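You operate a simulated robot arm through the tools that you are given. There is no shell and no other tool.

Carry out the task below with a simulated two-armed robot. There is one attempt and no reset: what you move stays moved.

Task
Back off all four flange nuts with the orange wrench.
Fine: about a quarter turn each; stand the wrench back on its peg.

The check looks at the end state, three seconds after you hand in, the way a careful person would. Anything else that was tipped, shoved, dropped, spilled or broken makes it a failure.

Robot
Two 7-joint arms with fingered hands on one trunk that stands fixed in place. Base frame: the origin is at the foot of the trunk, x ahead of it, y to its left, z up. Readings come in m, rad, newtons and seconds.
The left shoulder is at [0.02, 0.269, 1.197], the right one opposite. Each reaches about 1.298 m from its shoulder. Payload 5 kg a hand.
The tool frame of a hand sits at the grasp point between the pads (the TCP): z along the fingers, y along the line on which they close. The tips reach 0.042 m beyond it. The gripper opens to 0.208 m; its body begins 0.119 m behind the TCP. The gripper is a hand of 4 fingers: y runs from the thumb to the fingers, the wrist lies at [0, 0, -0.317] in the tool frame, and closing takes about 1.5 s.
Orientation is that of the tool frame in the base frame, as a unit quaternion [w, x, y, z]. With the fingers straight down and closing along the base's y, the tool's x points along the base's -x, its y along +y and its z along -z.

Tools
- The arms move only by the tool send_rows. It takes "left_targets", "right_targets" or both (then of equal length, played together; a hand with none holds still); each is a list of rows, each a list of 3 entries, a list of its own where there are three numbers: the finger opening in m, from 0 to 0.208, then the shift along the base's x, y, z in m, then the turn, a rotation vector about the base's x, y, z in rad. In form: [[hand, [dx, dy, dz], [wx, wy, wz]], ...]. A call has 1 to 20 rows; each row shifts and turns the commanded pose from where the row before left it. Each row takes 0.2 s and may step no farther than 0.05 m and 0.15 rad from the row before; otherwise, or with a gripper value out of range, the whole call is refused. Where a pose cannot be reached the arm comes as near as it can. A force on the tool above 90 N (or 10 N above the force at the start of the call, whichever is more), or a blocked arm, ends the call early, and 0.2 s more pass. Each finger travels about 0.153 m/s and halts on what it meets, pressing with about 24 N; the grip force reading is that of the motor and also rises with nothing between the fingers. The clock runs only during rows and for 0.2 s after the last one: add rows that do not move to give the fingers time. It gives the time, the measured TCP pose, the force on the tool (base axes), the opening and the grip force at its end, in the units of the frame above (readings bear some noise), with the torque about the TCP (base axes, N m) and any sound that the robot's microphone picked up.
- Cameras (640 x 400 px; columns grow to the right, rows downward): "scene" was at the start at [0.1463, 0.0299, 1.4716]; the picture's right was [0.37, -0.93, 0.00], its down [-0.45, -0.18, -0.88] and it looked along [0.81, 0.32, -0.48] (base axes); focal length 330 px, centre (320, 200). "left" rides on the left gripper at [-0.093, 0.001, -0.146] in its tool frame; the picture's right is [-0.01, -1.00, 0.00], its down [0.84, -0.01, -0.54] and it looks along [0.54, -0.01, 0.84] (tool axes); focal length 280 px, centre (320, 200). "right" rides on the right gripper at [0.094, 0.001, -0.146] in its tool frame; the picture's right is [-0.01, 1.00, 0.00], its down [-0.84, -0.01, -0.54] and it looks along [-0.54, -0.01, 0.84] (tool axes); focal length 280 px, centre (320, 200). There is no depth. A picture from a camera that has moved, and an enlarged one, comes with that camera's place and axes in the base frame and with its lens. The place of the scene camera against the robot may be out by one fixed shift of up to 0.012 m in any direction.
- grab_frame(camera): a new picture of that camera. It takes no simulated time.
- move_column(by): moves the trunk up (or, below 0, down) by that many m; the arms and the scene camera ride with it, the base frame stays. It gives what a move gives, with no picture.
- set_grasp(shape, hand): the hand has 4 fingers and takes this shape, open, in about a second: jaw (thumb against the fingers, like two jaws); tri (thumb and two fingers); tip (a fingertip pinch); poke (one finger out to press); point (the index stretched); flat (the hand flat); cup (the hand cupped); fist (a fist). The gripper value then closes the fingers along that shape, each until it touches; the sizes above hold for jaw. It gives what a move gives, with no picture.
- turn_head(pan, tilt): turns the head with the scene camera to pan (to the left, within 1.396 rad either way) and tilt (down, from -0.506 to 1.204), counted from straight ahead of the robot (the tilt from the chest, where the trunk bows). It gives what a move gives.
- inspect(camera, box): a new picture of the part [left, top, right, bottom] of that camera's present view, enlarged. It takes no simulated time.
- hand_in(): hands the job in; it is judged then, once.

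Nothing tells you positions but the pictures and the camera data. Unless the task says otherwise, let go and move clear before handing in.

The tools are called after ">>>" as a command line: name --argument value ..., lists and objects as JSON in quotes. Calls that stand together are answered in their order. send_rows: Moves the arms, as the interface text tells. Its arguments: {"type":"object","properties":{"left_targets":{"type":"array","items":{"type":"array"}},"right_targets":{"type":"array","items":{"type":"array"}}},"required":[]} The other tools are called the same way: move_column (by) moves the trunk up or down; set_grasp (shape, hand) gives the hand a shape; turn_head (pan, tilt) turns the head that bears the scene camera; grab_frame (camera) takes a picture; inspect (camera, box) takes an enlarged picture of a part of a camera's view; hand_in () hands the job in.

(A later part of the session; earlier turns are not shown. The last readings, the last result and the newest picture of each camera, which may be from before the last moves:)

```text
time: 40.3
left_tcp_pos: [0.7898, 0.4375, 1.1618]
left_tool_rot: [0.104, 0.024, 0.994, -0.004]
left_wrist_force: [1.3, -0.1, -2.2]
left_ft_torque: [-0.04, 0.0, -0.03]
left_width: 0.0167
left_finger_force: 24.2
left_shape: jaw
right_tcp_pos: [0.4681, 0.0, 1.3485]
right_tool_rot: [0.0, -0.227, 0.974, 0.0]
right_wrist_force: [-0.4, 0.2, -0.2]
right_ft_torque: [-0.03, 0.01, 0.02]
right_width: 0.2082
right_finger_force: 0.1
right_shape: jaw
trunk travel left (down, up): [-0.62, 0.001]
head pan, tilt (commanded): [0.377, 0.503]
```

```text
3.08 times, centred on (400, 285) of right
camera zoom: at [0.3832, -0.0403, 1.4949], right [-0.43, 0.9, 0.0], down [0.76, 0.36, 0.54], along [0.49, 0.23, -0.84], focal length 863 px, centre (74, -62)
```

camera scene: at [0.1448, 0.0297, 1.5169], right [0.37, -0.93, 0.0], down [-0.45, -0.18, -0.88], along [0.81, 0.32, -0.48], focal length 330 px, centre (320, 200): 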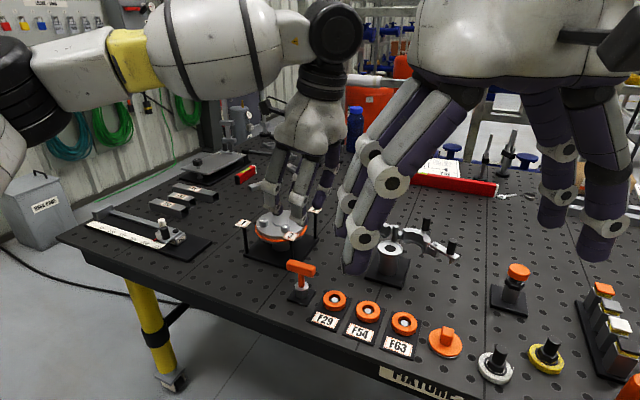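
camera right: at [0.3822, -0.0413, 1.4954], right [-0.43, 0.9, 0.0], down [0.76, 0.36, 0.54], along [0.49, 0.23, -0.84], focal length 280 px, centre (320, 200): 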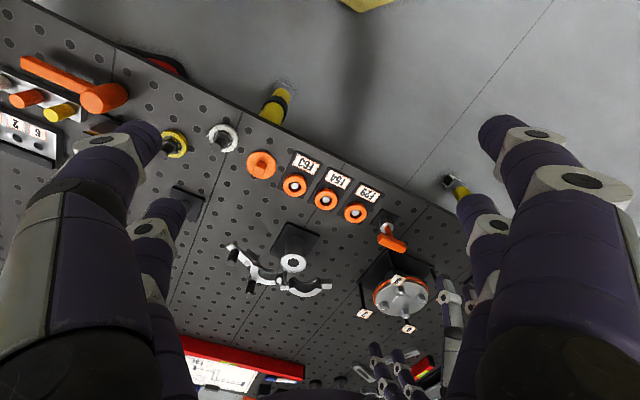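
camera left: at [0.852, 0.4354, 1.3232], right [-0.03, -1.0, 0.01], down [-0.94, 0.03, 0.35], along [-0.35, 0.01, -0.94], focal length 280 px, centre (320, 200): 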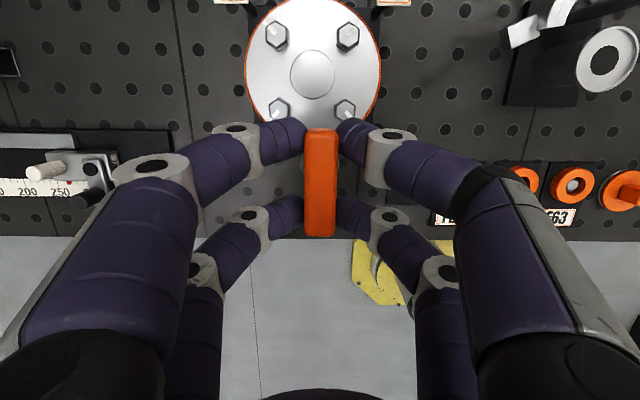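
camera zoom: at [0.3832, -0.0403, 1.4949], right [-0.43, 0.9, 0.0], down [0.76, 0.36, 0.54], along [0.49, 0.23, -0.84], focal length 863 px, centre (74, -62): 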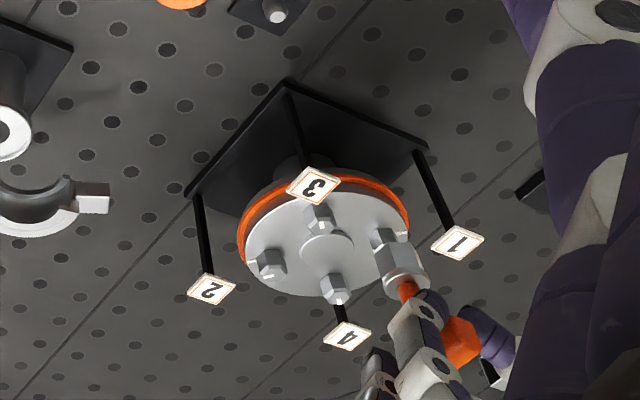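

The hand camera now sees all four nuts cleanly. Zooming to measure them from this pose.

>>> inspect --camera "left" --box '[240, 0, 390, 130]'

>>> inspect --camera "left" --box '[262, 92, 298, 122]'

>>> inspect --camera "left" --box '[328, 92, 364, 122]'

>>> inspect --camera "left" --box '[260, 18, 296, 52]'

>>> inspect --camera "left" --box '[330, 18, 366, 52]'

>>> inspect --camera "scene" --box '[250, 190, 314, 240]'

>>> inspect --camera "right" --box '[370, 270, 440, 330]'

```text
3.08 times, centred on (315, 65) of left
camera zoom: at [0.852, 0.4354, 1.3232], right [-0.03, -1.0, 0.01], down [-0.94, 0.03, 0.35], along [-0.35, 0.01, -0.94], focal length 863 px, centre (335, 615)
```

zoom: 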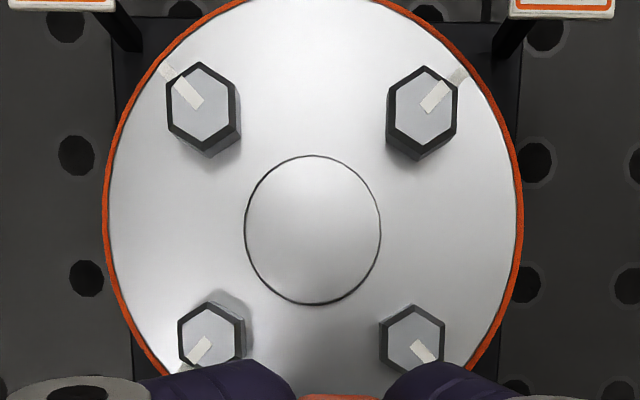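

```text
13.33 times, centred on (280, 107) of left
camera zoom: at [0.852, 0.4354, 1.3232], right [-0.03, -1.0, 0.01], down [-0.94, 0.03, 0.35], along [-0.35, 0.01, -0.94], focal length 3738 px, centre (853, 1440)
```

zoom: 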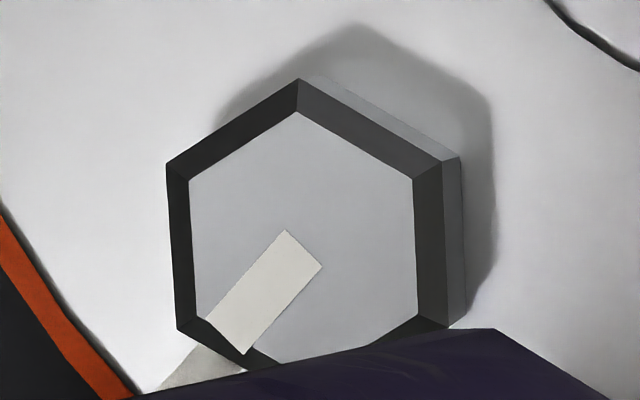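

```text
13.33 times, centred on (346, 107) of left
camera zoom: at [0.852, 0.4354, 1.3232], right [-0.03, -1.0, 0.01], down [-0.94, 0.03, 0.35], along [-0.35, 0.01, -0.94], focal length 3738 px, centre (-27, 1440)
```

zoom: 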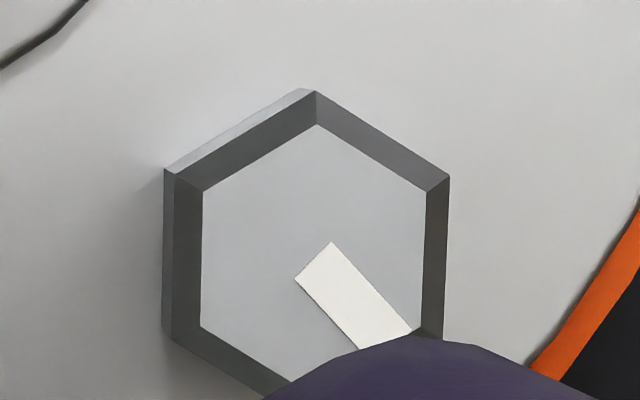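

```text
11.76 times, centred on (278, 35) of left
camera zoom: at [0.852, 0.4354, 1.3232], right [-0.03, -1.0, 0.01], down [-0.94, 0.03, 0.35], along [-0.35, 0.01, -0.94], focal length 3299 px, centre (814, 2141)
```

zoom: 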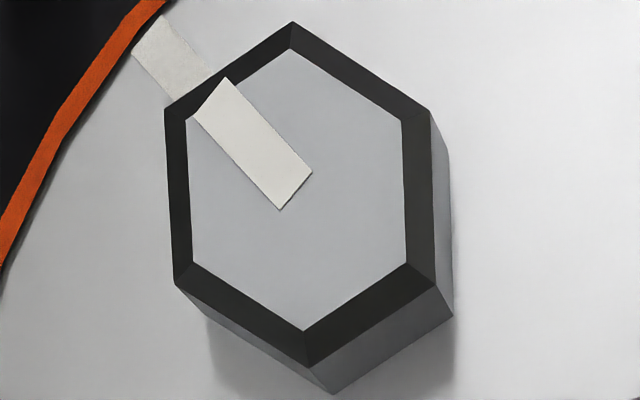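

```text
11.76 times, centred on (348, 35) of left
camera zoom: at [0.852, 0.4354, 1.3232], right [-0.03, -1.0, 0.01], down [-0.94, 0.03, 0.35], along [-0.35, 0.01, -0.94], focal length 3299 px, centre (-9, 2141)
```

zoom: 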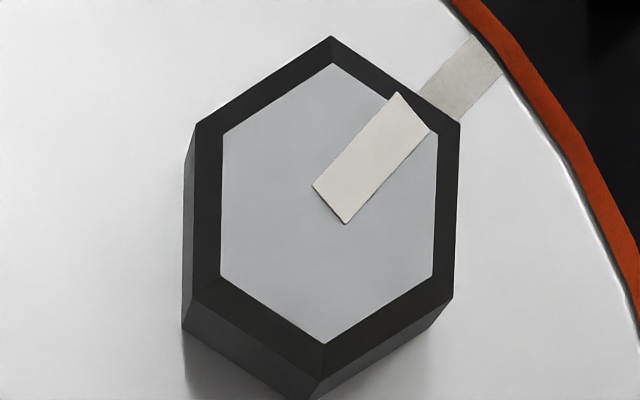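

```text
8.00 times, centred on (282, 215) of scene
camera zoom: at [0.146, 0.0305, 1.5166], right [0.37, -0.93, 0.0], down [-0.45, -0.18, -0.88], along [0.81, 0.32, -0.48], focal length 2644 px, centre (624, 80)
```

zoom: 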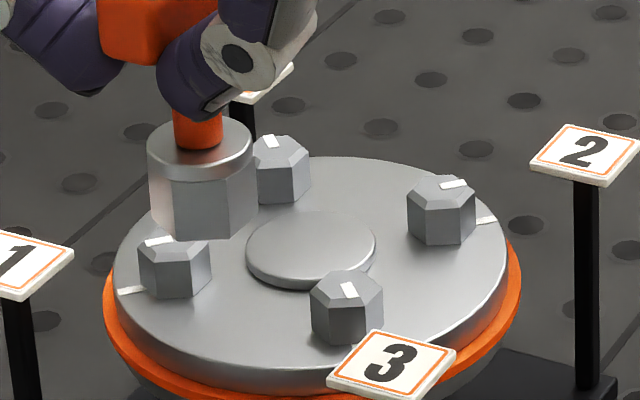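

```text
6.67 times, centred on (405, 300) of right
camera zoom: at [0.3832, -0.0403, 1.4949], right [-0.43, 0.9, 0.0], down [0.76, 0.36, 0.54], along [0.49, 0.23, -0.84], focal length 1869 px, centre (-247, -467)
```

zoom: 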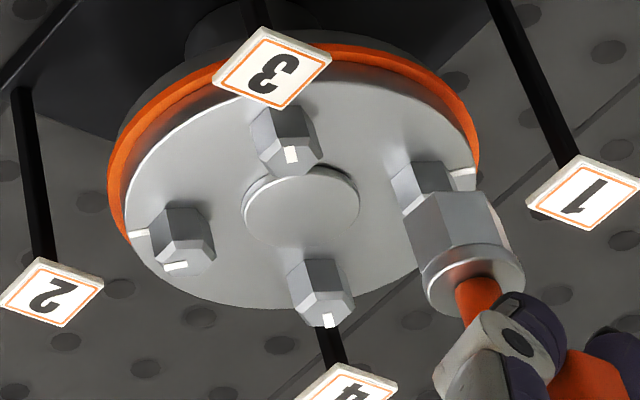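

Two views agree: the nuts are at 1(0.8385,0.4787), 2(0.9066,0.4038), 3(0.835,0.4073), 4(0.9102,0.4753), and the socket axis is now at about (0.796,0.4376). I'll check closely whether the wrench hangs plumb.

>>> inspect --camera "scene" --box '[258, 196, 294, 222]'

>>> inspect --camera "right" --box '[394, 286, 426, 316]'

>>> inspect --camera "scene" --box '[240, 165, 300, 225]'

```text
15.38 times, centred on (276, 209) of scene
camera zoom: at [0.146, 0.0305, 1.5166], right [0.37, -0.93, 0.0], down [-0.45, -0.18, -0.88], along [0.81, 0.32, -0.48], focal length 5084 px, centre (997, 62)
```

zoom: 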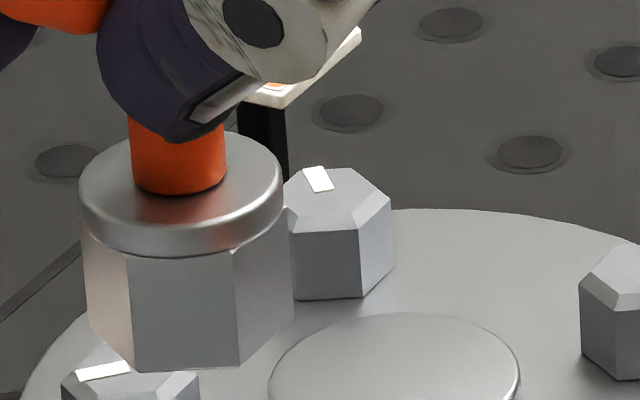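

```text
13.33 times, centred on (410, 301) of right
camera zoom: at [0.3832, -0.0403, 1.4949], right [-0.43, 0.9, 0.0], down [0.76, 0.36, 0.54], along [0.49, 0.23, -0.84], focal length 3738 px, centre (-880, -1147)
```

zoom: 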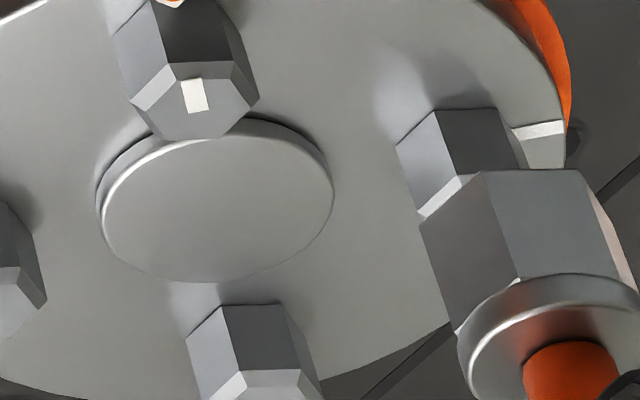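

```text
6.67 times, centred on (270, 195) of scene
camera zoom: at [0.146, 0.0305, 1.5166], right [0.37, -0.93, 0.0], down [-0.45, -0.18, -0.88], along [0.81, 0.32, -0.48], focal length 2203 px, centre (653, 233)
```

zoom: 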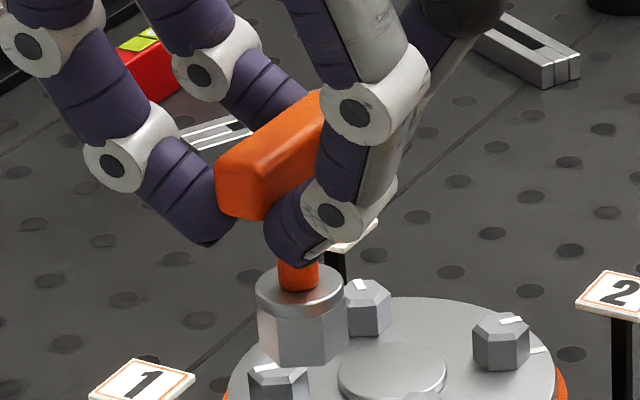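

The wrench is tilted about 1.5° in the grip (bottom toward +y). I'll counter-roll the hand by 1.5° and move over nut 1, lowering to ~1 cm above it, then re-check in both views.

>>> send_rows --left_targets '[[0.0, [0, 0, 0], [-0.013, 0, 0]], [0.0, [0, 0, 0], [-0.013, 0, 0]], [0.0, [0.0107, 0.0108, 0], [0, 0, 0]], [0.0, [0.0107, 0.0108, 0], [0, 0, 0]], [0.0, [0.0107, 0.0108, 0], [0, 0, 0]], [0.0, [0.0106, 0.0109, 0], [0, 0, 0]], [0.0, [0, 0, -0.018], [0, 0, 0]], [0.0, [0, 0, -0.014], [0, 0, 0]], [0.0, [0, 0, 0], [0, 0, 0]], [0.0, [0, 0, 0], [0, 0, 0]]]'

>>> inspect --camera "scene" --box '[244, 190, 308, 240]'

>>> inspect --camera "right" --box '[370, 275, 440, 335]'

>>> grab_frame --camera "left"

```text
time: 42.5
left_tcp_pos: [0.8325, 0.4792, 1.1299]
left_tool_rot: [0.106, 0.021, 0.994, -0.015]
left_wrist_force: [0.2, -1.1, -2.1]
left_ft_torque: [0.0, -0.01, 0.01]
left_width: 0.0168
left_finger_force: 24.7
left_shape: jaw
right_tcp_pos: [0.4681, 0.0007, 1.3481]
right_tool_rot: [0.0, -0.227, 0.974, 0.0]
right_wrist_force: [0.2, -0.6, 0.4]
right_ft_torque: [0.01, 0.0, -0.01]
right_width: 0.2079
right_finger_force: 0.1
right_shape: jaw
trunk travel left (down, up): [-0.62, 0.001]
head pan, tilt (commanded): [0.377, 0.503]
```

```text
8.00 times, centred on (276, 215) of scene
camera zoom: at [0.146, 0.03, 1.5166], right [0.37, -0.93, 0.0], down [-0.45, -0.18, -0.88], along [0.81, 0.32, -0.48], focal length 2644 px, centre (672, 80)
```

zoom: 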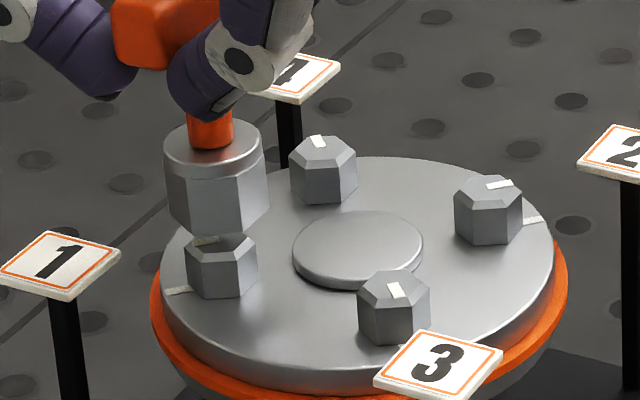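

```text
6.67 times, centred on (405, 305) of right
camera zoom: at [0.3833, -0.0408, 1.4949], right [-0.43, 0.9, 0.0], down [0.76, 0.36, 0.54], along [0.49, 0.23, -0.84], focal length 1869 px, centre (-247, -500)
```

zoom: 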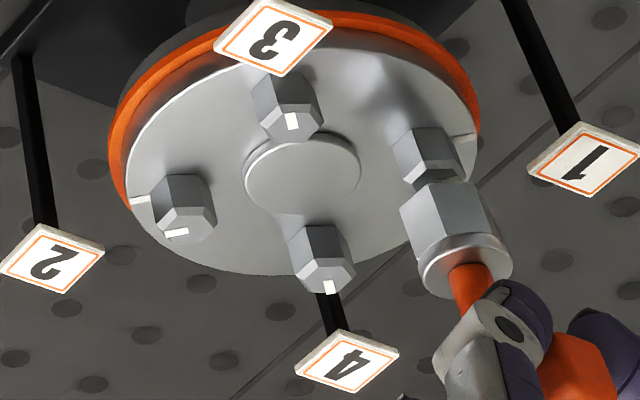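

```text
taken
camera left: at [0.8945, 0.482, 1.2914], right [-0.03, -1.0, 0.03], down [-0.94, 0.04, 0.35], along [-0.35, -0.02, -0.94], focal length 280 px, centre (320, 200)
```

left: 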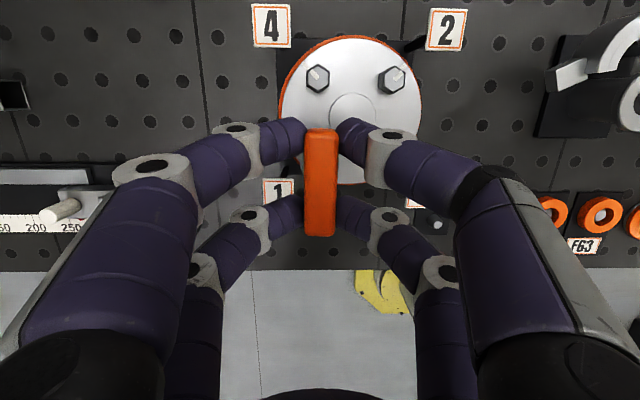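

>>> inspect --camera "scene" --box '[258, 200, 288, 230]'

>>> inspect --camera "right" --box '[394, 290, 424, 320]'

```text
13.33 times, centred on (273, 215) of scene
camera zoom: at [0.146, 0.03, 1.5166], right [0.37, -0.93, 0.0], down [-0.45, -0.18, -0.88], along [0.81, 0.32, -0.48], focal length 4406 px, centre (947, 0)
```

zoom: 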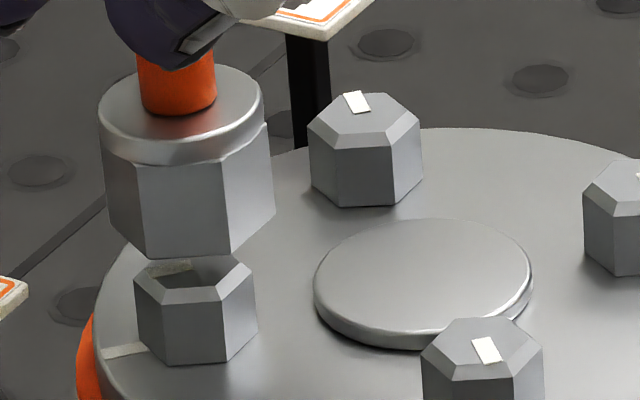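

```text
13.33 times, centred on (409, 305) of right
camera zoom: at [0.3833, -0.0408, 1.4949], right [-0.43, 0.9, 0.0], down [0.76, 0.36, 0.54], along [0.49, 0.23, -0.84], focal length 3738 px, centre (-867, -1200)
```

zoom: 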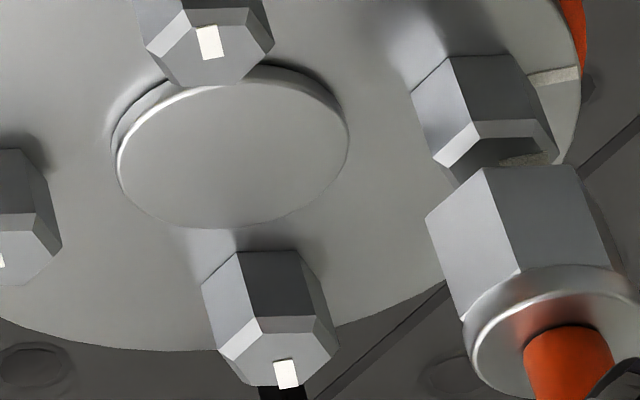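

Alignment over nut 1 is within about 1 mm in both views. I'll nudge +0.8 mm in y and lower gently, watching force.

>>> send_rows --left_targets '[[0.0, [0, 0.0008, 0], [0, 0, 0]], [0.0, [0, 0, -0.005], [0, 0, 0]], [0.0, [0, 0, -0.004], [0, 0, 0]], [0.0, [0, 0, -0.003], [0, 0, 0]], [0.0, [0, 0, -0.003], [0, 0, 0]]]'

>>> inspect --camera "scene" --box '[258, 200, 288, 230]'

>>> inspect --camera "right" --box '[394, 285, 424, 315]'

```text
time: 43.7
left_tcp_pos: [0.8332, 0.4783, 1.1163]
left_tool_rot: [0.104, 0.022, 0.994, -0.016]
left_wrist_force: [-0.3, 0.5, -2.2]
left_ft_torque: [0.09, -0.04, 0.01]
left_width: 0.0167
left_finger_force: 24.0
left_shape: jaw
right_tcp_pos: [0.4673, 0.0001, 1.348]
right_tool_rot: [0.0, -0.227, 0.974, 0.0]
right_wrist_force: [0.3, 0.5, 0.2]
right_ft_torque: [0.0, 0.02, 0.0]
right_width: 0.2079
right_finger_force: 0.1
right_shape: jaw
trunk travel left (down, up): [-0.62, 0.001]
head pan, tilt (commanded): [0.377, 0.503]
```

```text
13.33 times, centred on (273, 215) of scene
camera zoom: at [0.1458, 0.0301, 1.5167], right [0.37, -0.93, 0.0], down [-0.45, -0.18, -0.88], along [0.81, 0.32, -0.48], focal length 4406 px, centre (947, 0)
```

zoom: 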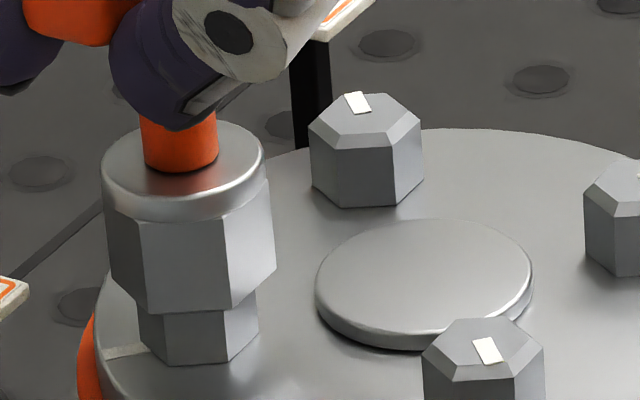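

```text
13.33 times, centred on (409, 300) of right
camera zoom: at [0.3831, -0.0407, 1.495], right [-0.43, 0.9, 0.0], down [0.76, 0.36, 0.54], along [0.49, 0.23, -0.84], focal length 3738 px, centre (-867, -1133)
```

zoom: 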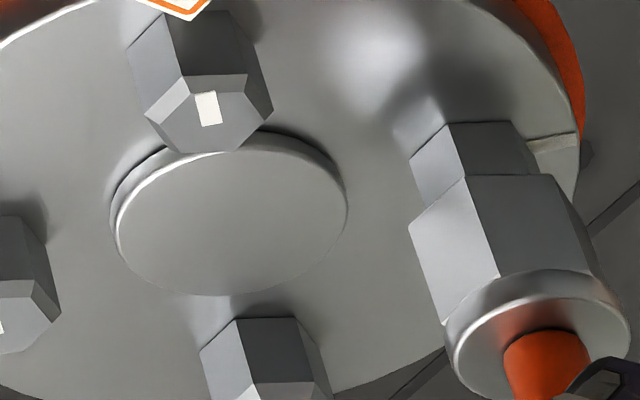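

No contact force and the socket rim is already past the nut's chamfer. Continuing down gently.

>>> send_rows --left_targets '[[0.0, [0, 0, -0.003], [0, 0, 0]], [0.0, [0, 0, -0.003], [0, 0, 0]], [0.0, [0, 0, -0.003], [0, 0, 0]]]'

>>> inspect --camera "scene" --box '[258, 200, 288, 230]'

>>> inspect --camera "right" --box '[394, 285, 424, 315]'

```text
time: 44.5
left_tcp_pos: [0.8337, 0.4797, 1.1057]
left_tool_rot: [0.106, 0.022, 0.994, -0.017]
left_wrist_force: [0.8, 0.8, -3.1]
left_ft_torque: [0.07, -0.1, 0.03]
left_width: 0.0166
left_finger_force: 24.3
left_shape: jaw
right_tcp_pos: [0.4678, -0.0005, 1.3485]
right_tool_rot: [0.0, -0.227, 0.974, 0.0]
right_wrist_force: [0.6, 0.4, -0.6]
right_ft_torque: [0.0, 0.02, 0.01]
right_width: 0.2079
right_finger_force: 0.1
right_shape: jaw
trunk travel left (down, up): [-0.62, 0.001]
head pan, tilt (commanded): [0.377, 0.503]
```

```text
13.33 times, centred on (273, 215) of scene
camera zoom: at [0.146, 0.03, 1.5166], right [0.37, -0.93, 0.0], down [-0.45, -0.18, -0.88], along [0.81, 0.32, -0.48], focal length 4406 px, centre (947, 0)
```

zoom: 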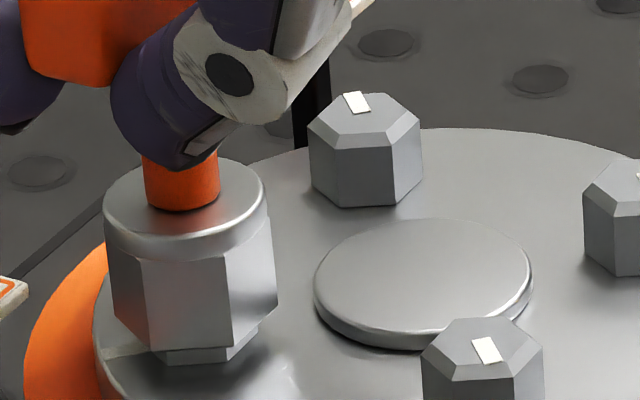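

```text
13.33 times, centred on (409, 300) of right
camera zoom: at [0.3832, -0.0408, 1.4949], right [-0.43, 0.9, 0.0], down [0.76, 0.36, 0.54], along [0.49, 0.23, -0.84], focal length 3738 px, centre (-867, -1133)
```

zoom: 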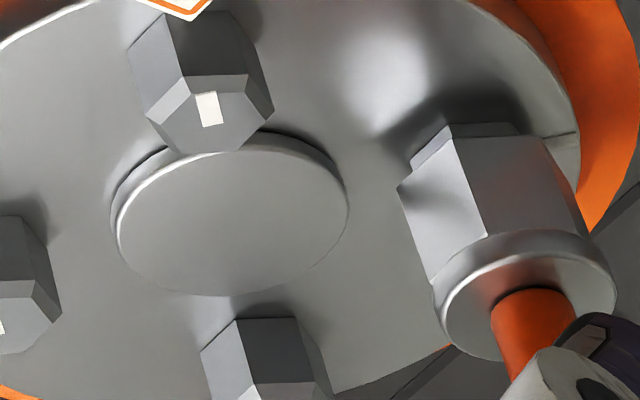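

The socket is nearly fully on the nut, but an orange area has newly appeared beside the flange. I need to look at the whole scene before going on.

>>> grab_frame --camera "scene"

>>> grab_frame --camera "right"

>>> inspect --camera "scene" --box '[210, 150, 350, 270]'

>>> inspect --camera "right" --box '[330, 220, 470, 350]'

>>> grab_frame --camera "left"

```text
taken
camera scene: at [0.146, 0.03, 1.5166], right [0.37, -0.93, 0.0], down [-0.45, -0.18, -0.88], along [0.81, 0.32, -0.48], focal length 330 px, centre (320, 200)
```

scene: 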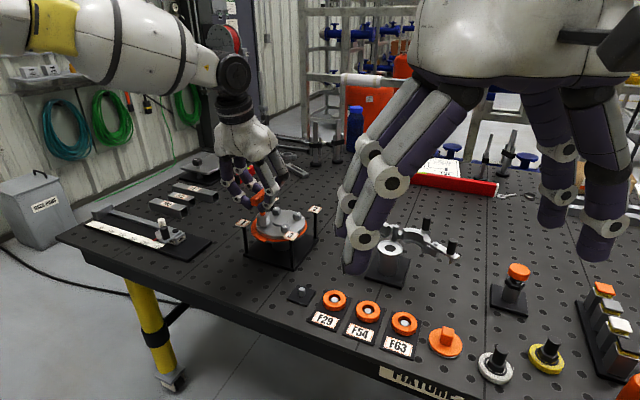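

```text
taken
camera right: at [0.3832, -0.0408, 1.4949], right [-0.43, 0.9, 0.0], down [0.76, 0.36, 0.54], along [0.49, 0.23, -0.84], focal length 280 px, centre (320, 200)
```

right: 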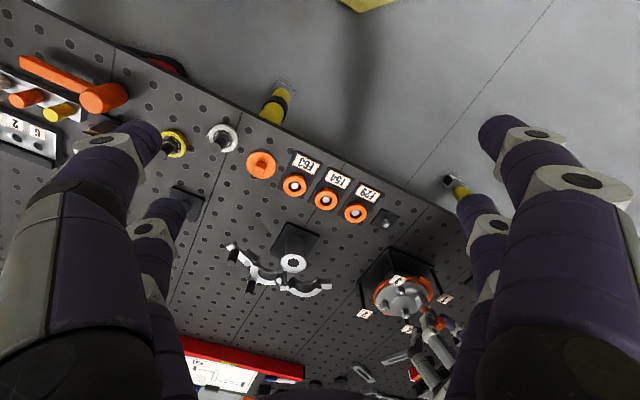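

```text
3.33 times, centred on (280, 210) of scene
camera zoom: at [0.146, 0.03, 1.5166], right [0.37, -0.93, 0.0], down [-0.45, -0.18, -0.88], along [0.81, 0.32, -0.48], focal length 1102 px, centre (453, 167)
```

zoom: 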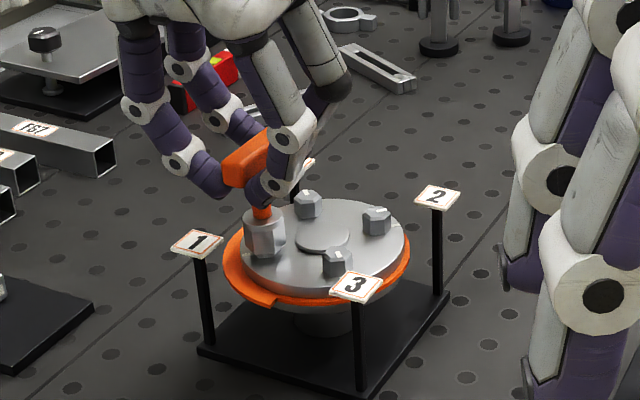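

```text
3.08 times, centred on (400, 285) of right
camera zoom: at [0.3832, -0.0408, 1.4949], right [-0.43, 0.9, 0.0], down [0.76, 0.36, 0.54], along [0.49, 0.23, -0.84], focal length 863 px, centre (74, -62)
```

zoom: 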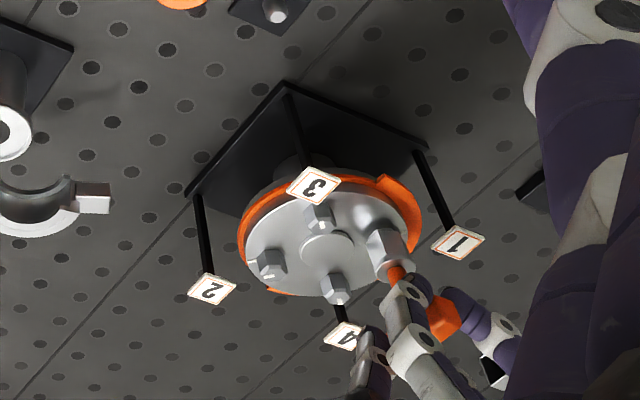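

```text
taken
camera left: at [0.8944, 0.4831, 1.268], right [-0.03, -1.0, 0.03], down [-0.94, 0.04, 0.35], along [-0.35, -0.02, -0.94], focal length 280 px, centre (320, 200)
```

left: 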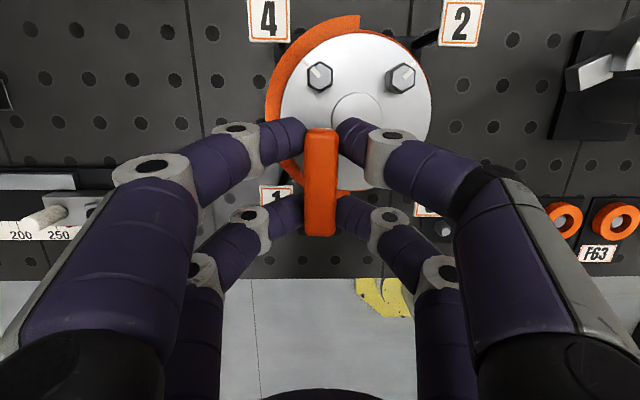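

Half of the orange ring around the flange now sticks out on the nut 1/4 side. I'll zoom in to understand this before doing anything more.

>>> inspect --camera "left" --box '[250, 0, 450, 130]'

>>> inspect --camera "scene" --box '[240, 195, 320, 260]'

>>> inspect --camera "right" --box '[365, 260, 445, 330]'

```text
3.08 times, centred on (350, 65) of left
camera zoom: at [0.8944, 0.4831, 1.268], right [-0.03, -1.0, 0.03], down [-0.94, 0.04, 0.35], along [-0.35, -0.02, -0.94], focal length 863 px, centre (228, 615)
```

zoom: 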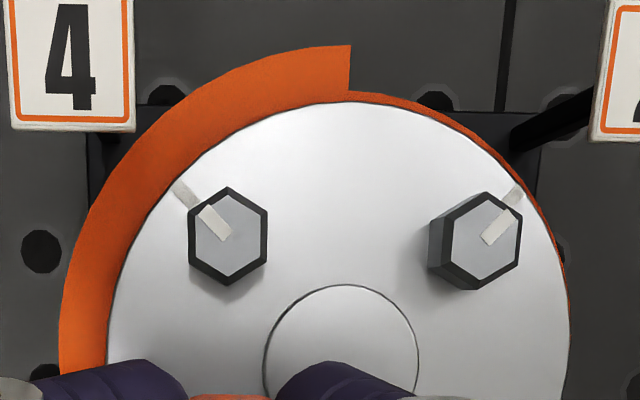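

```text
6.15 times, centred on (280, 228) of scene
camera zoom: at [0.146, 0.03, 1.5166], right [0.37, -0.93, 0.0], down [-0.45, -0.18, -0.88], along [0.81, 0.32, -0.48], focal length 2034 px, centre (566, 31)
```

zoom: 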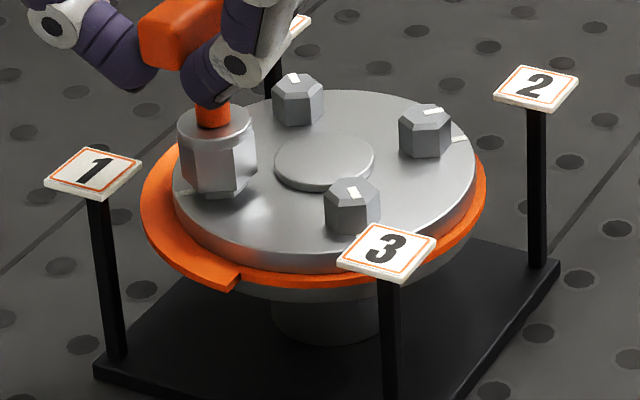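

```text
5.71 times, centred on (405, 295) of right
camera zoom: at [0.3832, -0.0408, 1.4949], right [-0.43, 0.9, 0.0], down [0.76, 0.36, 0.54], along [0.49, 0.23, -0.84], focal length 1602 px, centre (-166, -343)
```

zoom: 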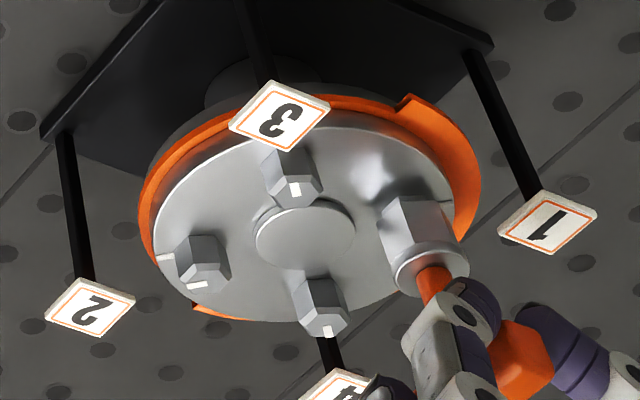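

A wider half-ring of the orange gasket has appeared on the nut 1/4 side, though I've applied no real force or turn. I'll lift the wrench straight back off and check nut 1's mark and whether the gasket change persists.

>>> send_rows --left_targets '[[0.0, [0, 0, 0.01], [0, 0, 0]], [0.0, [0, 0, 0.015], [0, 0, 0]], [0.0, [0, 0, 0.015], [0, 0, 0]], [0.0, [0, 0, 0], [0, 0, 0]]]'

>>> inspect --camera "scene" --box '[240, 195, 320, 260]'

>>> inspect --camera "right" --box '[365, 260, 445, 330]'

>>> inspect --camera "left" --box '[250, 0, 450, 130]'

```text
time: 45.5
left_tcp_pos: [0.8342, 0.4805, 1.146]
left_tool_rot: [0.105, 0.021, 0.994, -0.017]
left_wrist_force: [0.0, -0.2, -2.0]
left_ft_torque: [-0.01, 0.02, -0.02]
left_width: 0.0167
left_finger_force: 24.2
left_shape: jaw
right_tcp_pos: [0.4666, 0.0007, 1.3494]
right_tool_rot: [0.0, -0.227, 0.974, 0.0]
right_wrist_force: [0.2, 0.2, -0.4]
right_ft_torque: [0.0, 0.03, -0.02]
right_width: 0.2078
right_finger_force: 0.1
right_shape: jaw
trunk travel left (down, up): [-0.62, 0.001]
head pan, tilt (commanded): [0.377, 0.503]
```

```text
6.15 times, centred on (280, 228) of scene
camera zoom: at [0.1462, 0.0302, 1.5166], right [0.37, -0.93, 0.0], down [-0.45, -0.18, -0.88], along [0.81, 0.32, -0.48], focal length 2034 px, centre (566, 31)
```

zoom: 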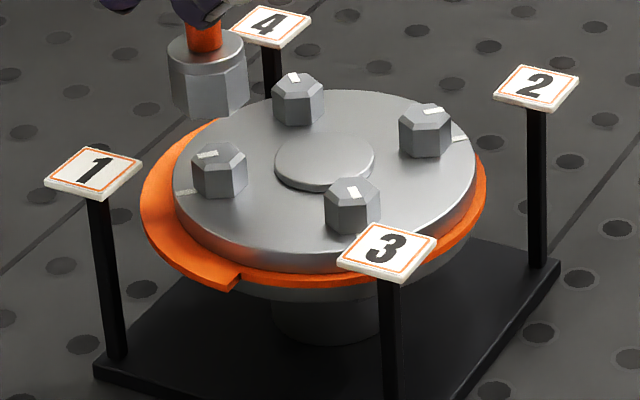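

```text
5.71 times, centred on (405, 295) of right
camera zoom: at [0.3834, -0.0406, 1.4948], right [-0.43, 0.9, 0.0], down [0.76, 0.36, 0.54], along [0.49, 0.23, -0.84], focal length 1602 px, centre (-166, -343)
```

zoom: 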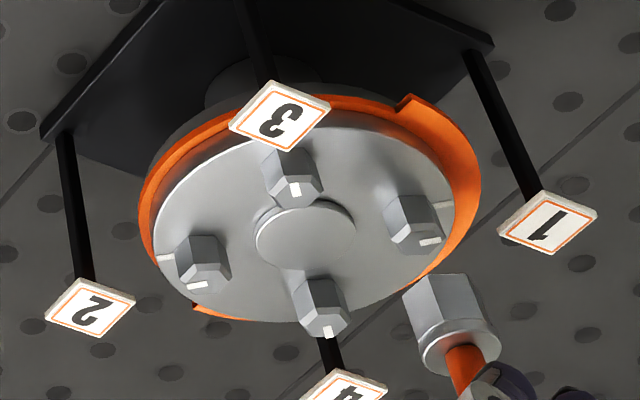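

```text
3.08 times, centred on (350, 65) of left
camera zoom: at [0.8947, 0.4841, 1.3072], right [-0.03, -1.0, 0.03], down [-0.94, 0.04, 0.35], along [-0.35, -0.02, -0.94], focal length 863 px, centre (228, 615)
```

zoom: 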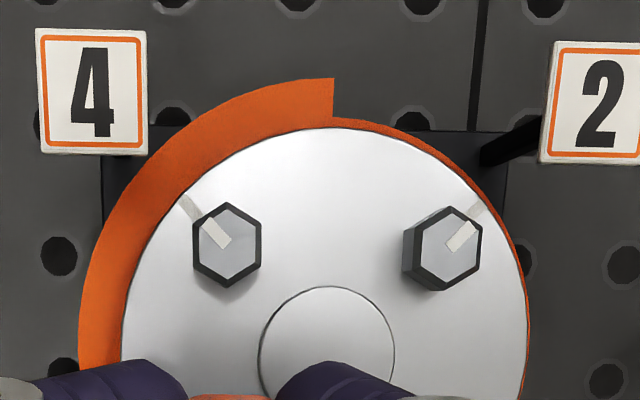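

The gasket half stays bulged and the wrench never loaded it. I'll check nut 1's angle against its flange mark closely, and look around for anything else that changed.

>>> inspect --camera "scene" --box '[256, 205, 292, 235]'

>>> inspect --camera "right" --box '[394, 284, 424, 312]'

>>> inspect --camera "right" --box '[360, 270, 400, 320]'

>>> grab_frame --camera "scene"

```text
13.33 times, centred on (274, 220) of scene
camera zoom: at [0.1462, 0.0302, 1.5166], right [0.37, -0.93, 0.0], down [-0.45, -0.18, -0.88], along [0.81, 0.32, -0.48], focal length 4406 px, centre (933, -67)
```

zoom: 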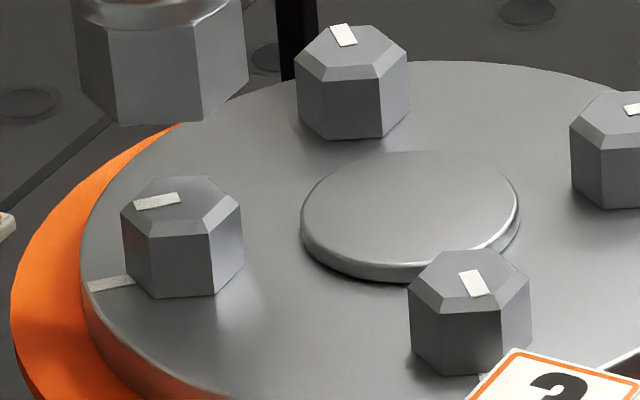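

```text
14.29 times, centred on (409, 298) of right
camera zoom: at [0.3834, -0.0406, 1.4948], right [-0.43, 0.9, 0.0], down [0.76, 0.36, 0.54], along [0.49, 0.23, -0.84], focal length 4006 px, centre (-951, -1200)
```

zoom: 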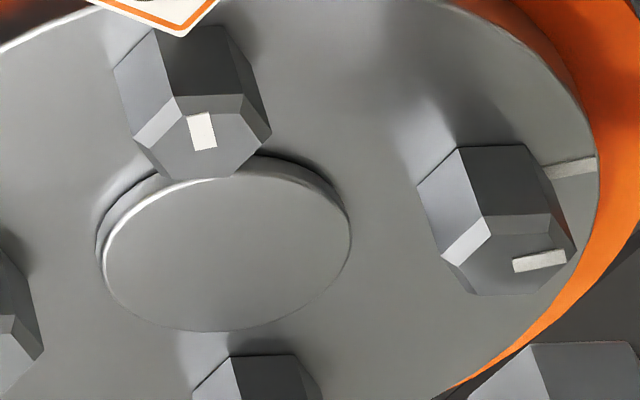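

```text
8.00 times, centred on (380, 295) of right
camera zoom: at [0.3834, -0.0406, 1.4948], right [-0.43, 0.9, 0.0], down [0.76, 0.36, 0.54], along [0.49, 0.23, -0.84], focal length 2243 px, centre (-160, -560)
```

zoom: 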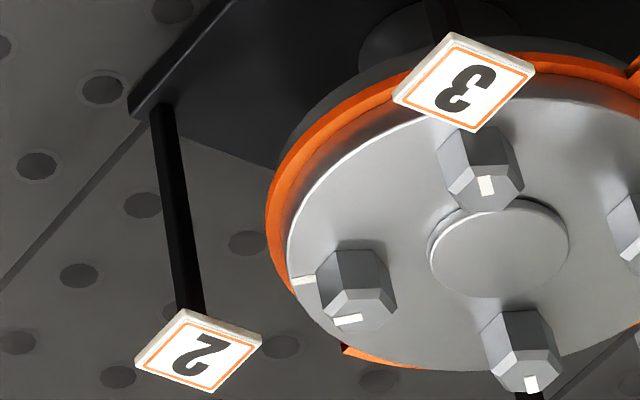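

```text
taken
camera scene: at [0.1462, 0.0302, 1.5166], right [0.37, -0.93, 0.0], down [-0.45, -0.18, -0.88], along [0.81, 0.32, -0.48], focal length 330 px, centre (320, 200)
```

scene: 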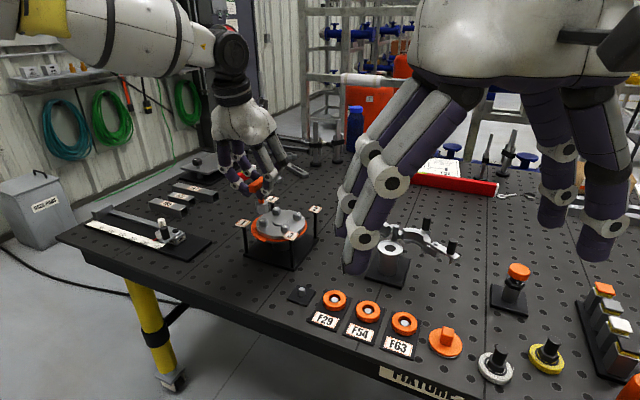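

Nut 1 hasn't turned (its hex still matches nut 3's and its mark lines up), and the wrench only ever touched lightly, so the gasket bulge isn't from force I applied. The flags give a crosswise order (1-2 opposite, 3-4 opposite), which is the even way to relieve this joint, so I'll keep it but go adaptively: reseat on nut 1, turn a little, and watch the gasket.

>>> send_rows --left_targets '[[0.0, [0, 0, -0.014], [0, 0, 0]], [0.0, [0, 0, -0.014], [0, 0, 0]], [0.0, [0, 0, -0.012], [0, 0, 0]], [0.0, [0, 0, -0.002], [0, 0, 0]], [0.0, [0, 0, -0.002], [0, 0, 0]]]'

>>> inspect --camera "scene" --box '[256, 205, 292, 235]'

>>> inspect --camera "right" --box '[365, 260, 445, 330]'

```text
time: 46.7
left_tcp_pos: [0.8327, 0.4787, 1.1014]
left_tool_rot: [0.105, 0.022, 0.994, -0.017]
left_wrist_force: [1.2, 1.4, -1.7]
left_ft_torque: [0.03, -0.16, 0.02]
left_width: 0.0167
left_finger_force: 24.8
left_shape: jaw
right_tcp_pos: [0.4672, -0.0003, 1.3491]
right_tool_rot: [0.0, -0.227, 0.974, 0.0]
right_wrist_force: [1.1, 0.9, -0.1]
right_ft_torque: [-0.04, 0.02, 0.0]
right_width: 0.208
right_finger_force: 0.0
right_shape: jaw
trunk travel left (down, up): [-0.62, 0.001]
head pan, tilt (commanded): [0.377, 0.503]
```

```text
13.33 times, centred on (274, 220) of scene
camera zoom: at [0.1462, 0.0302, 1.5166], right [0.37, -0.93, 0.0], down [-0.45, -0.18, -0.88], along [0.81, 0.32, -0.48], focal length 4406 px, centre (933, -67)
```

zoom: 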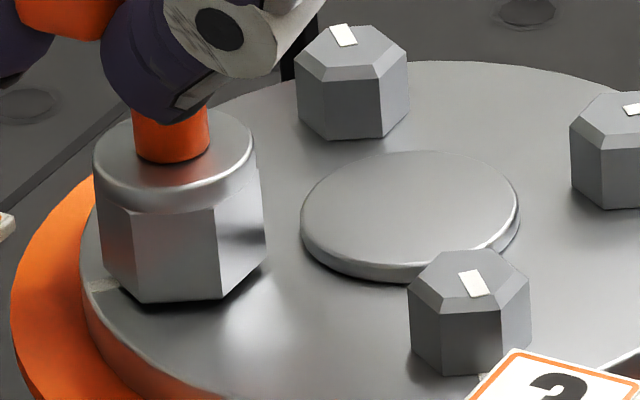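

```text
5.71 times, centred on (405, 295) of right
camera zoom: at [0.3834, -0.0406, 1.4949], right [-0.43, 0.9, 0.0], down [0.76, 0.36, 0.54], along [0.49, 0.23, -0.84], focal length 1602 px, centre (-166, -343)
```

zoom: 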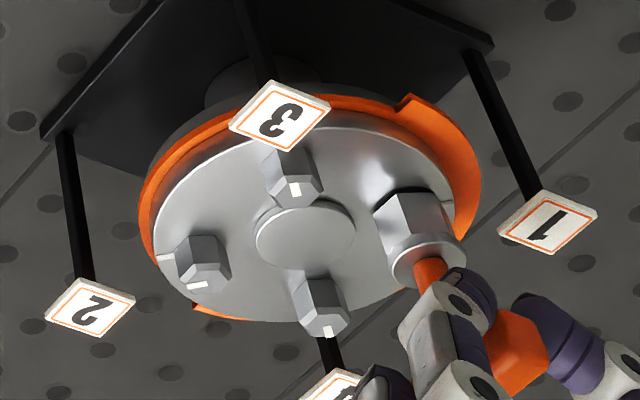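

The socket is fully seated on nut 1 with no load. Before any irreversible turn, I'll make a harmless test: lift, seat on the opposite nut (2) without turning, and see whether the gasket bulge reacts to which nut is engaged.

>>> send_rows --left_targets '[[0.0, [0, 0, 0.012], [0, 0, 0]], [0.0, [0, 0, 0.014], [0, 0, 0]], [0.0, [0, 0, 0.014], [0, 0, 0]], [0.0, [0.0136, -0.015, 0], [0, 0, 0]], [0.0, [0.0136, -0.015, 0], [0, 0, 0]], [0.0, [0.0136, -0.015, 0], [0, 0, 0]], [0.0, [0.0136, -0.015, 0], [0, 0, 0]], [0.0, [0.0137, -0.0149, 0], [0, 0, 0]], [0.0, [0, 0, 0], [0, 0, 0]], [0.0, [0, 0, 0], [0, 0, 0]]]'

>>> inspect --camera "scene" --box '[274, 190, 314, 225]'

>>> inspect --camera "right" --box '[365, 270, 415, 320]'

>>> grab_frame --camera "left"

```text
time: 48.9
left_tcp_pos: [0.9015, 0.4031, 1.1426]
left_tool_rot: [0.105, 0.021, 0.994, -0.015]
left_wrist_force: [0.9, 0.3, -1.9]
left_ft_torque: [-0.01, 0.08, 0.0]
left_width: 0.0166
left_finger_force: 24.0
left_shape: jaw
right_tcp_pos: [0.467, -0.0007, 1.348]
right_tool_rot: [0.0, -0.227, 0.974, 0.0]
right_wrist_force: [-0.2, -0.1, 0.4]
right_ft_torque: [0.05, 0.09, -0.02]
right_width: 0.2082
right_finger_force: 0.0
right_shape: jaw
trunk travel left (down, up): [-0.62, 0.001]
head pan, tilt (commanded): [0.377, 0.503]
```

```text
11.43 times, centred on (294, 208) of scene
camera zoom: at [0.1467, 0.0298, 1.5165], right [0.37, -0.93, 0.0], down [-0.45, -0.18, -0.88], along [0.81, 0.32, -0.48], focal length 3777 px, centre (617, 114)
```

zoom: 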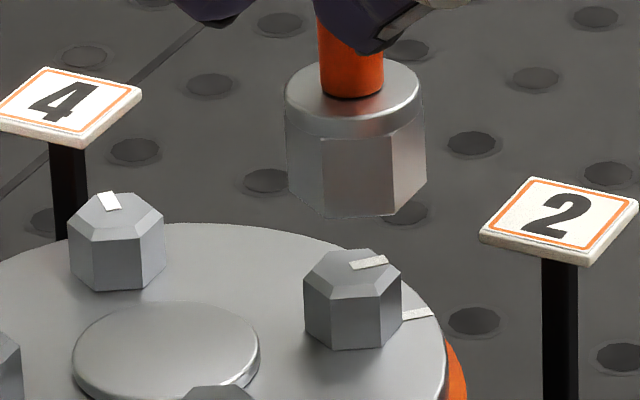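

```text
8.00 times, centred on (390, 295) of right
camera zoom: at [0.384, -0.041, 1.4947], right [-0.43, 0.9, 0.0], down [0.76, 0.36, 0.54], along [0.49, 0.23, -0.84], focal length 2243 px, centre (-240, -560)
```

zoom: 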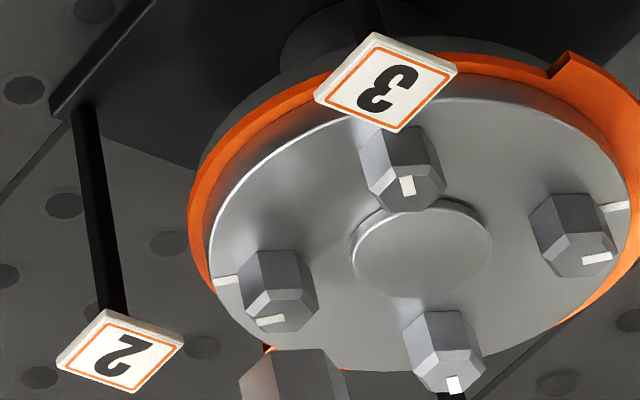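

```text
taken
camera left: at [0.9624, 0.4069, 1.3037], right [-0.03, -1.0, 0.03], down [-0.94, 0.04, 0.35], along [-0.35, -0.02, -0.94], focal length 280 px, centre (320, 200)
```

left: 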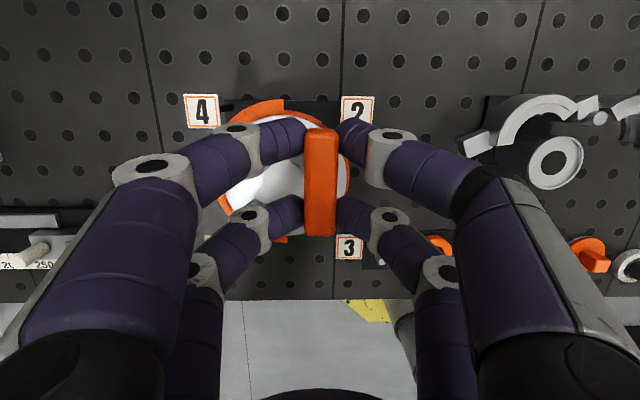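

Over nut 2 the socket is ~2.3 mm off in y; I'll correct that and lower gently onto it (no turn).

>>> send_rows --left_targets '[[0.0, [0.0002, 0.0023, 0], [0, 0, 0]], [0.0, [0, 0, -0.012], [0, 0, 0]], [0.0, [0, 0, -0.008], [0, 0, 0]], [0.0, [0, 0, -0.003], [0, 0, 0]], [0.0, [0, 0, 0], [0, 0, 0]]]'

>>> inspect --camera "scene" --box '[274, 190, 314, 225]'

>>> inspect --camera "right" --box '[365, 280, 415, 330]'

```text
time: 50.1
left_tcp_pos: [0.9011, 0.4062, 1.12]
left_tool_rot: [0.105, 0.022, 0.994, -0.016]
left_wrist_force: [0.8, 0.3, -1.7]
left_ft_torque: [0.02, -0.01, 0.02]
left_width: 0.0169
left_finger_force: 23.4
left_shape: jaw
right_tcp_pos: [0.4673, 0.0005, 1.3477]
right_tool_rot: [0.0, -0.227, 0.974, 0.0]
right_wrist_force: [-0.1, 0.0, -0.6]
right_ft_torque: [0.0, -0.03, 0.05]
right_width: 0.208
right_finger_force: 0.0
right_shape: jaw
trunk travel left (down, up): [-0.62, 0.001]
head pan, tilt (commanded): [0.377, 0.503]
```

```text
11.43 times, centred on (294, 208) of scene
camera zoom: at [0.1456, 0.0299, 1.5167], right [0.37, -0.93, 0.0], down [-0.45, -0.18, -0.88], along [0.81, 0.32, -0.48], focal length 3777 px, centre (617, 114)
```

zoom: 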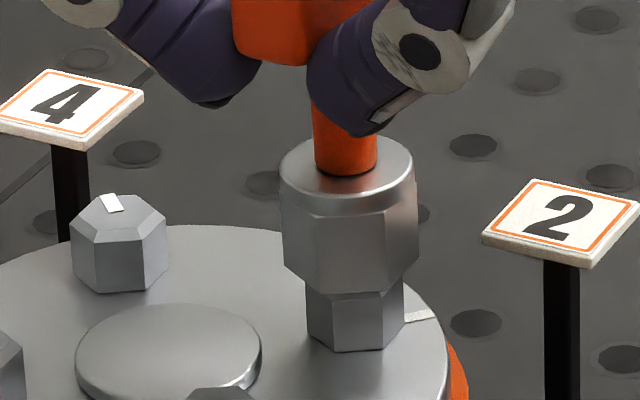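

```text
8.00 times, centred on (390, 305) of right
camera zoom: at [0.3828, -0.041, 1.4951], right [-0.43, 0.9, 0.0], down [0.76, 0.36, 0.54], along [0.49, 0.23, -0.84], focal length 2243 px, centre (-240, -640)
```

zoom: 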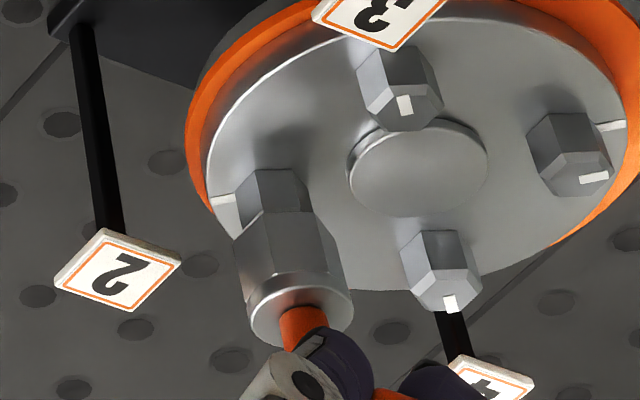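

Well aligned. Lowering the rest of the way onto nut 2.

>>> send_rows --left_targets '[[0.0, [0.0001, -0.0004, -0.004], [0, 0, 0]], [0.0, [0, 0, -0.004], [0, 0, 0]], [0.0, [0, 0, -0.004], [0, 0, 0]], [0.0, [0, 0, -0.004], [0, 0, 0]], [0.0, [0, 0, -0.002], [0, 0, 0]]]'

>>> inspect --camera "scene" --box '[240, 185, 330, 260]'

>>> inspect --camera "right" --box '[350, 260, 445, 340]'

```text
time: 51.3
left_tcp_pos: [0.9018, 0.4058, 1.101]
left_tool_rot: [0.105, 0.021, 0.994, -0.016]
left_wrist_force: [-1.1, -0.5, -2.0]
left_ft_torque: [-0.04, 0.15, 0.02]
left_width: 0.0168
left_finger_force: 24.6
left_shape: jaw
right_tcp_pos: [0.4673, 0.0003, 1.3488]
right_tool_rot: [0.0, -0.227, 0.974, 0.0]
right_wrist_force: [-0.7, 0.3, 0.7]
right_ft_torque: [-0.01, -0.01, 0.02]
right_width: 0.2079
right_finger_force: 0.1
right_shape: jaw
trunk travel left (down, up): [-0.62, 0.001]
head pan, tilt (commanded): [0.377, 0.503]
```

```text
5.33 times, centred on (285, 222) of scene
camera zoom: at [0.1457, 0.03, 1.5167], right [0.37, -0.93, 0.0], down [-0.45, -0.18, -0.88], along [0.81, 0.32, -0.48], focal length 1763 px, centre (507, 80)
```

zoom: 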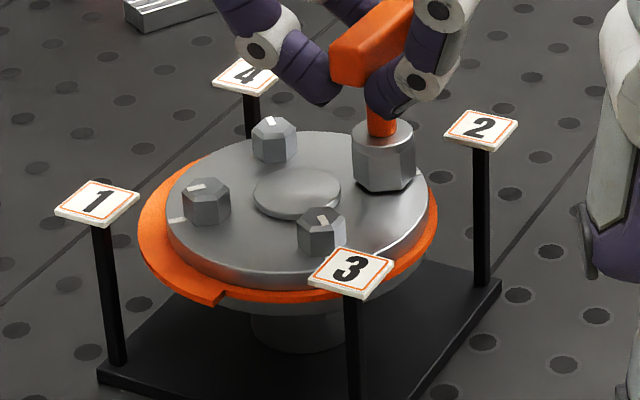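

```text
5.00 times, centred on (398, 300) of right
camera zoom: at [0.383, -0.0409, 1.495], right [-0.43, 0.9, 0.0], down [0.76, 0.36, 0.54], along [0.49, 0.23, -0.84], focal length 1402 px, centre (-68, -300)
```

zoom: 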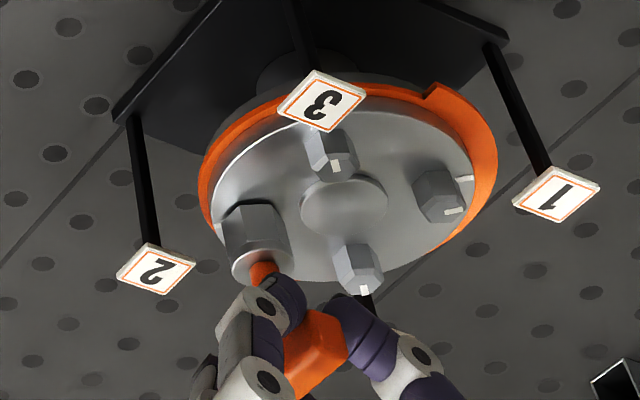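

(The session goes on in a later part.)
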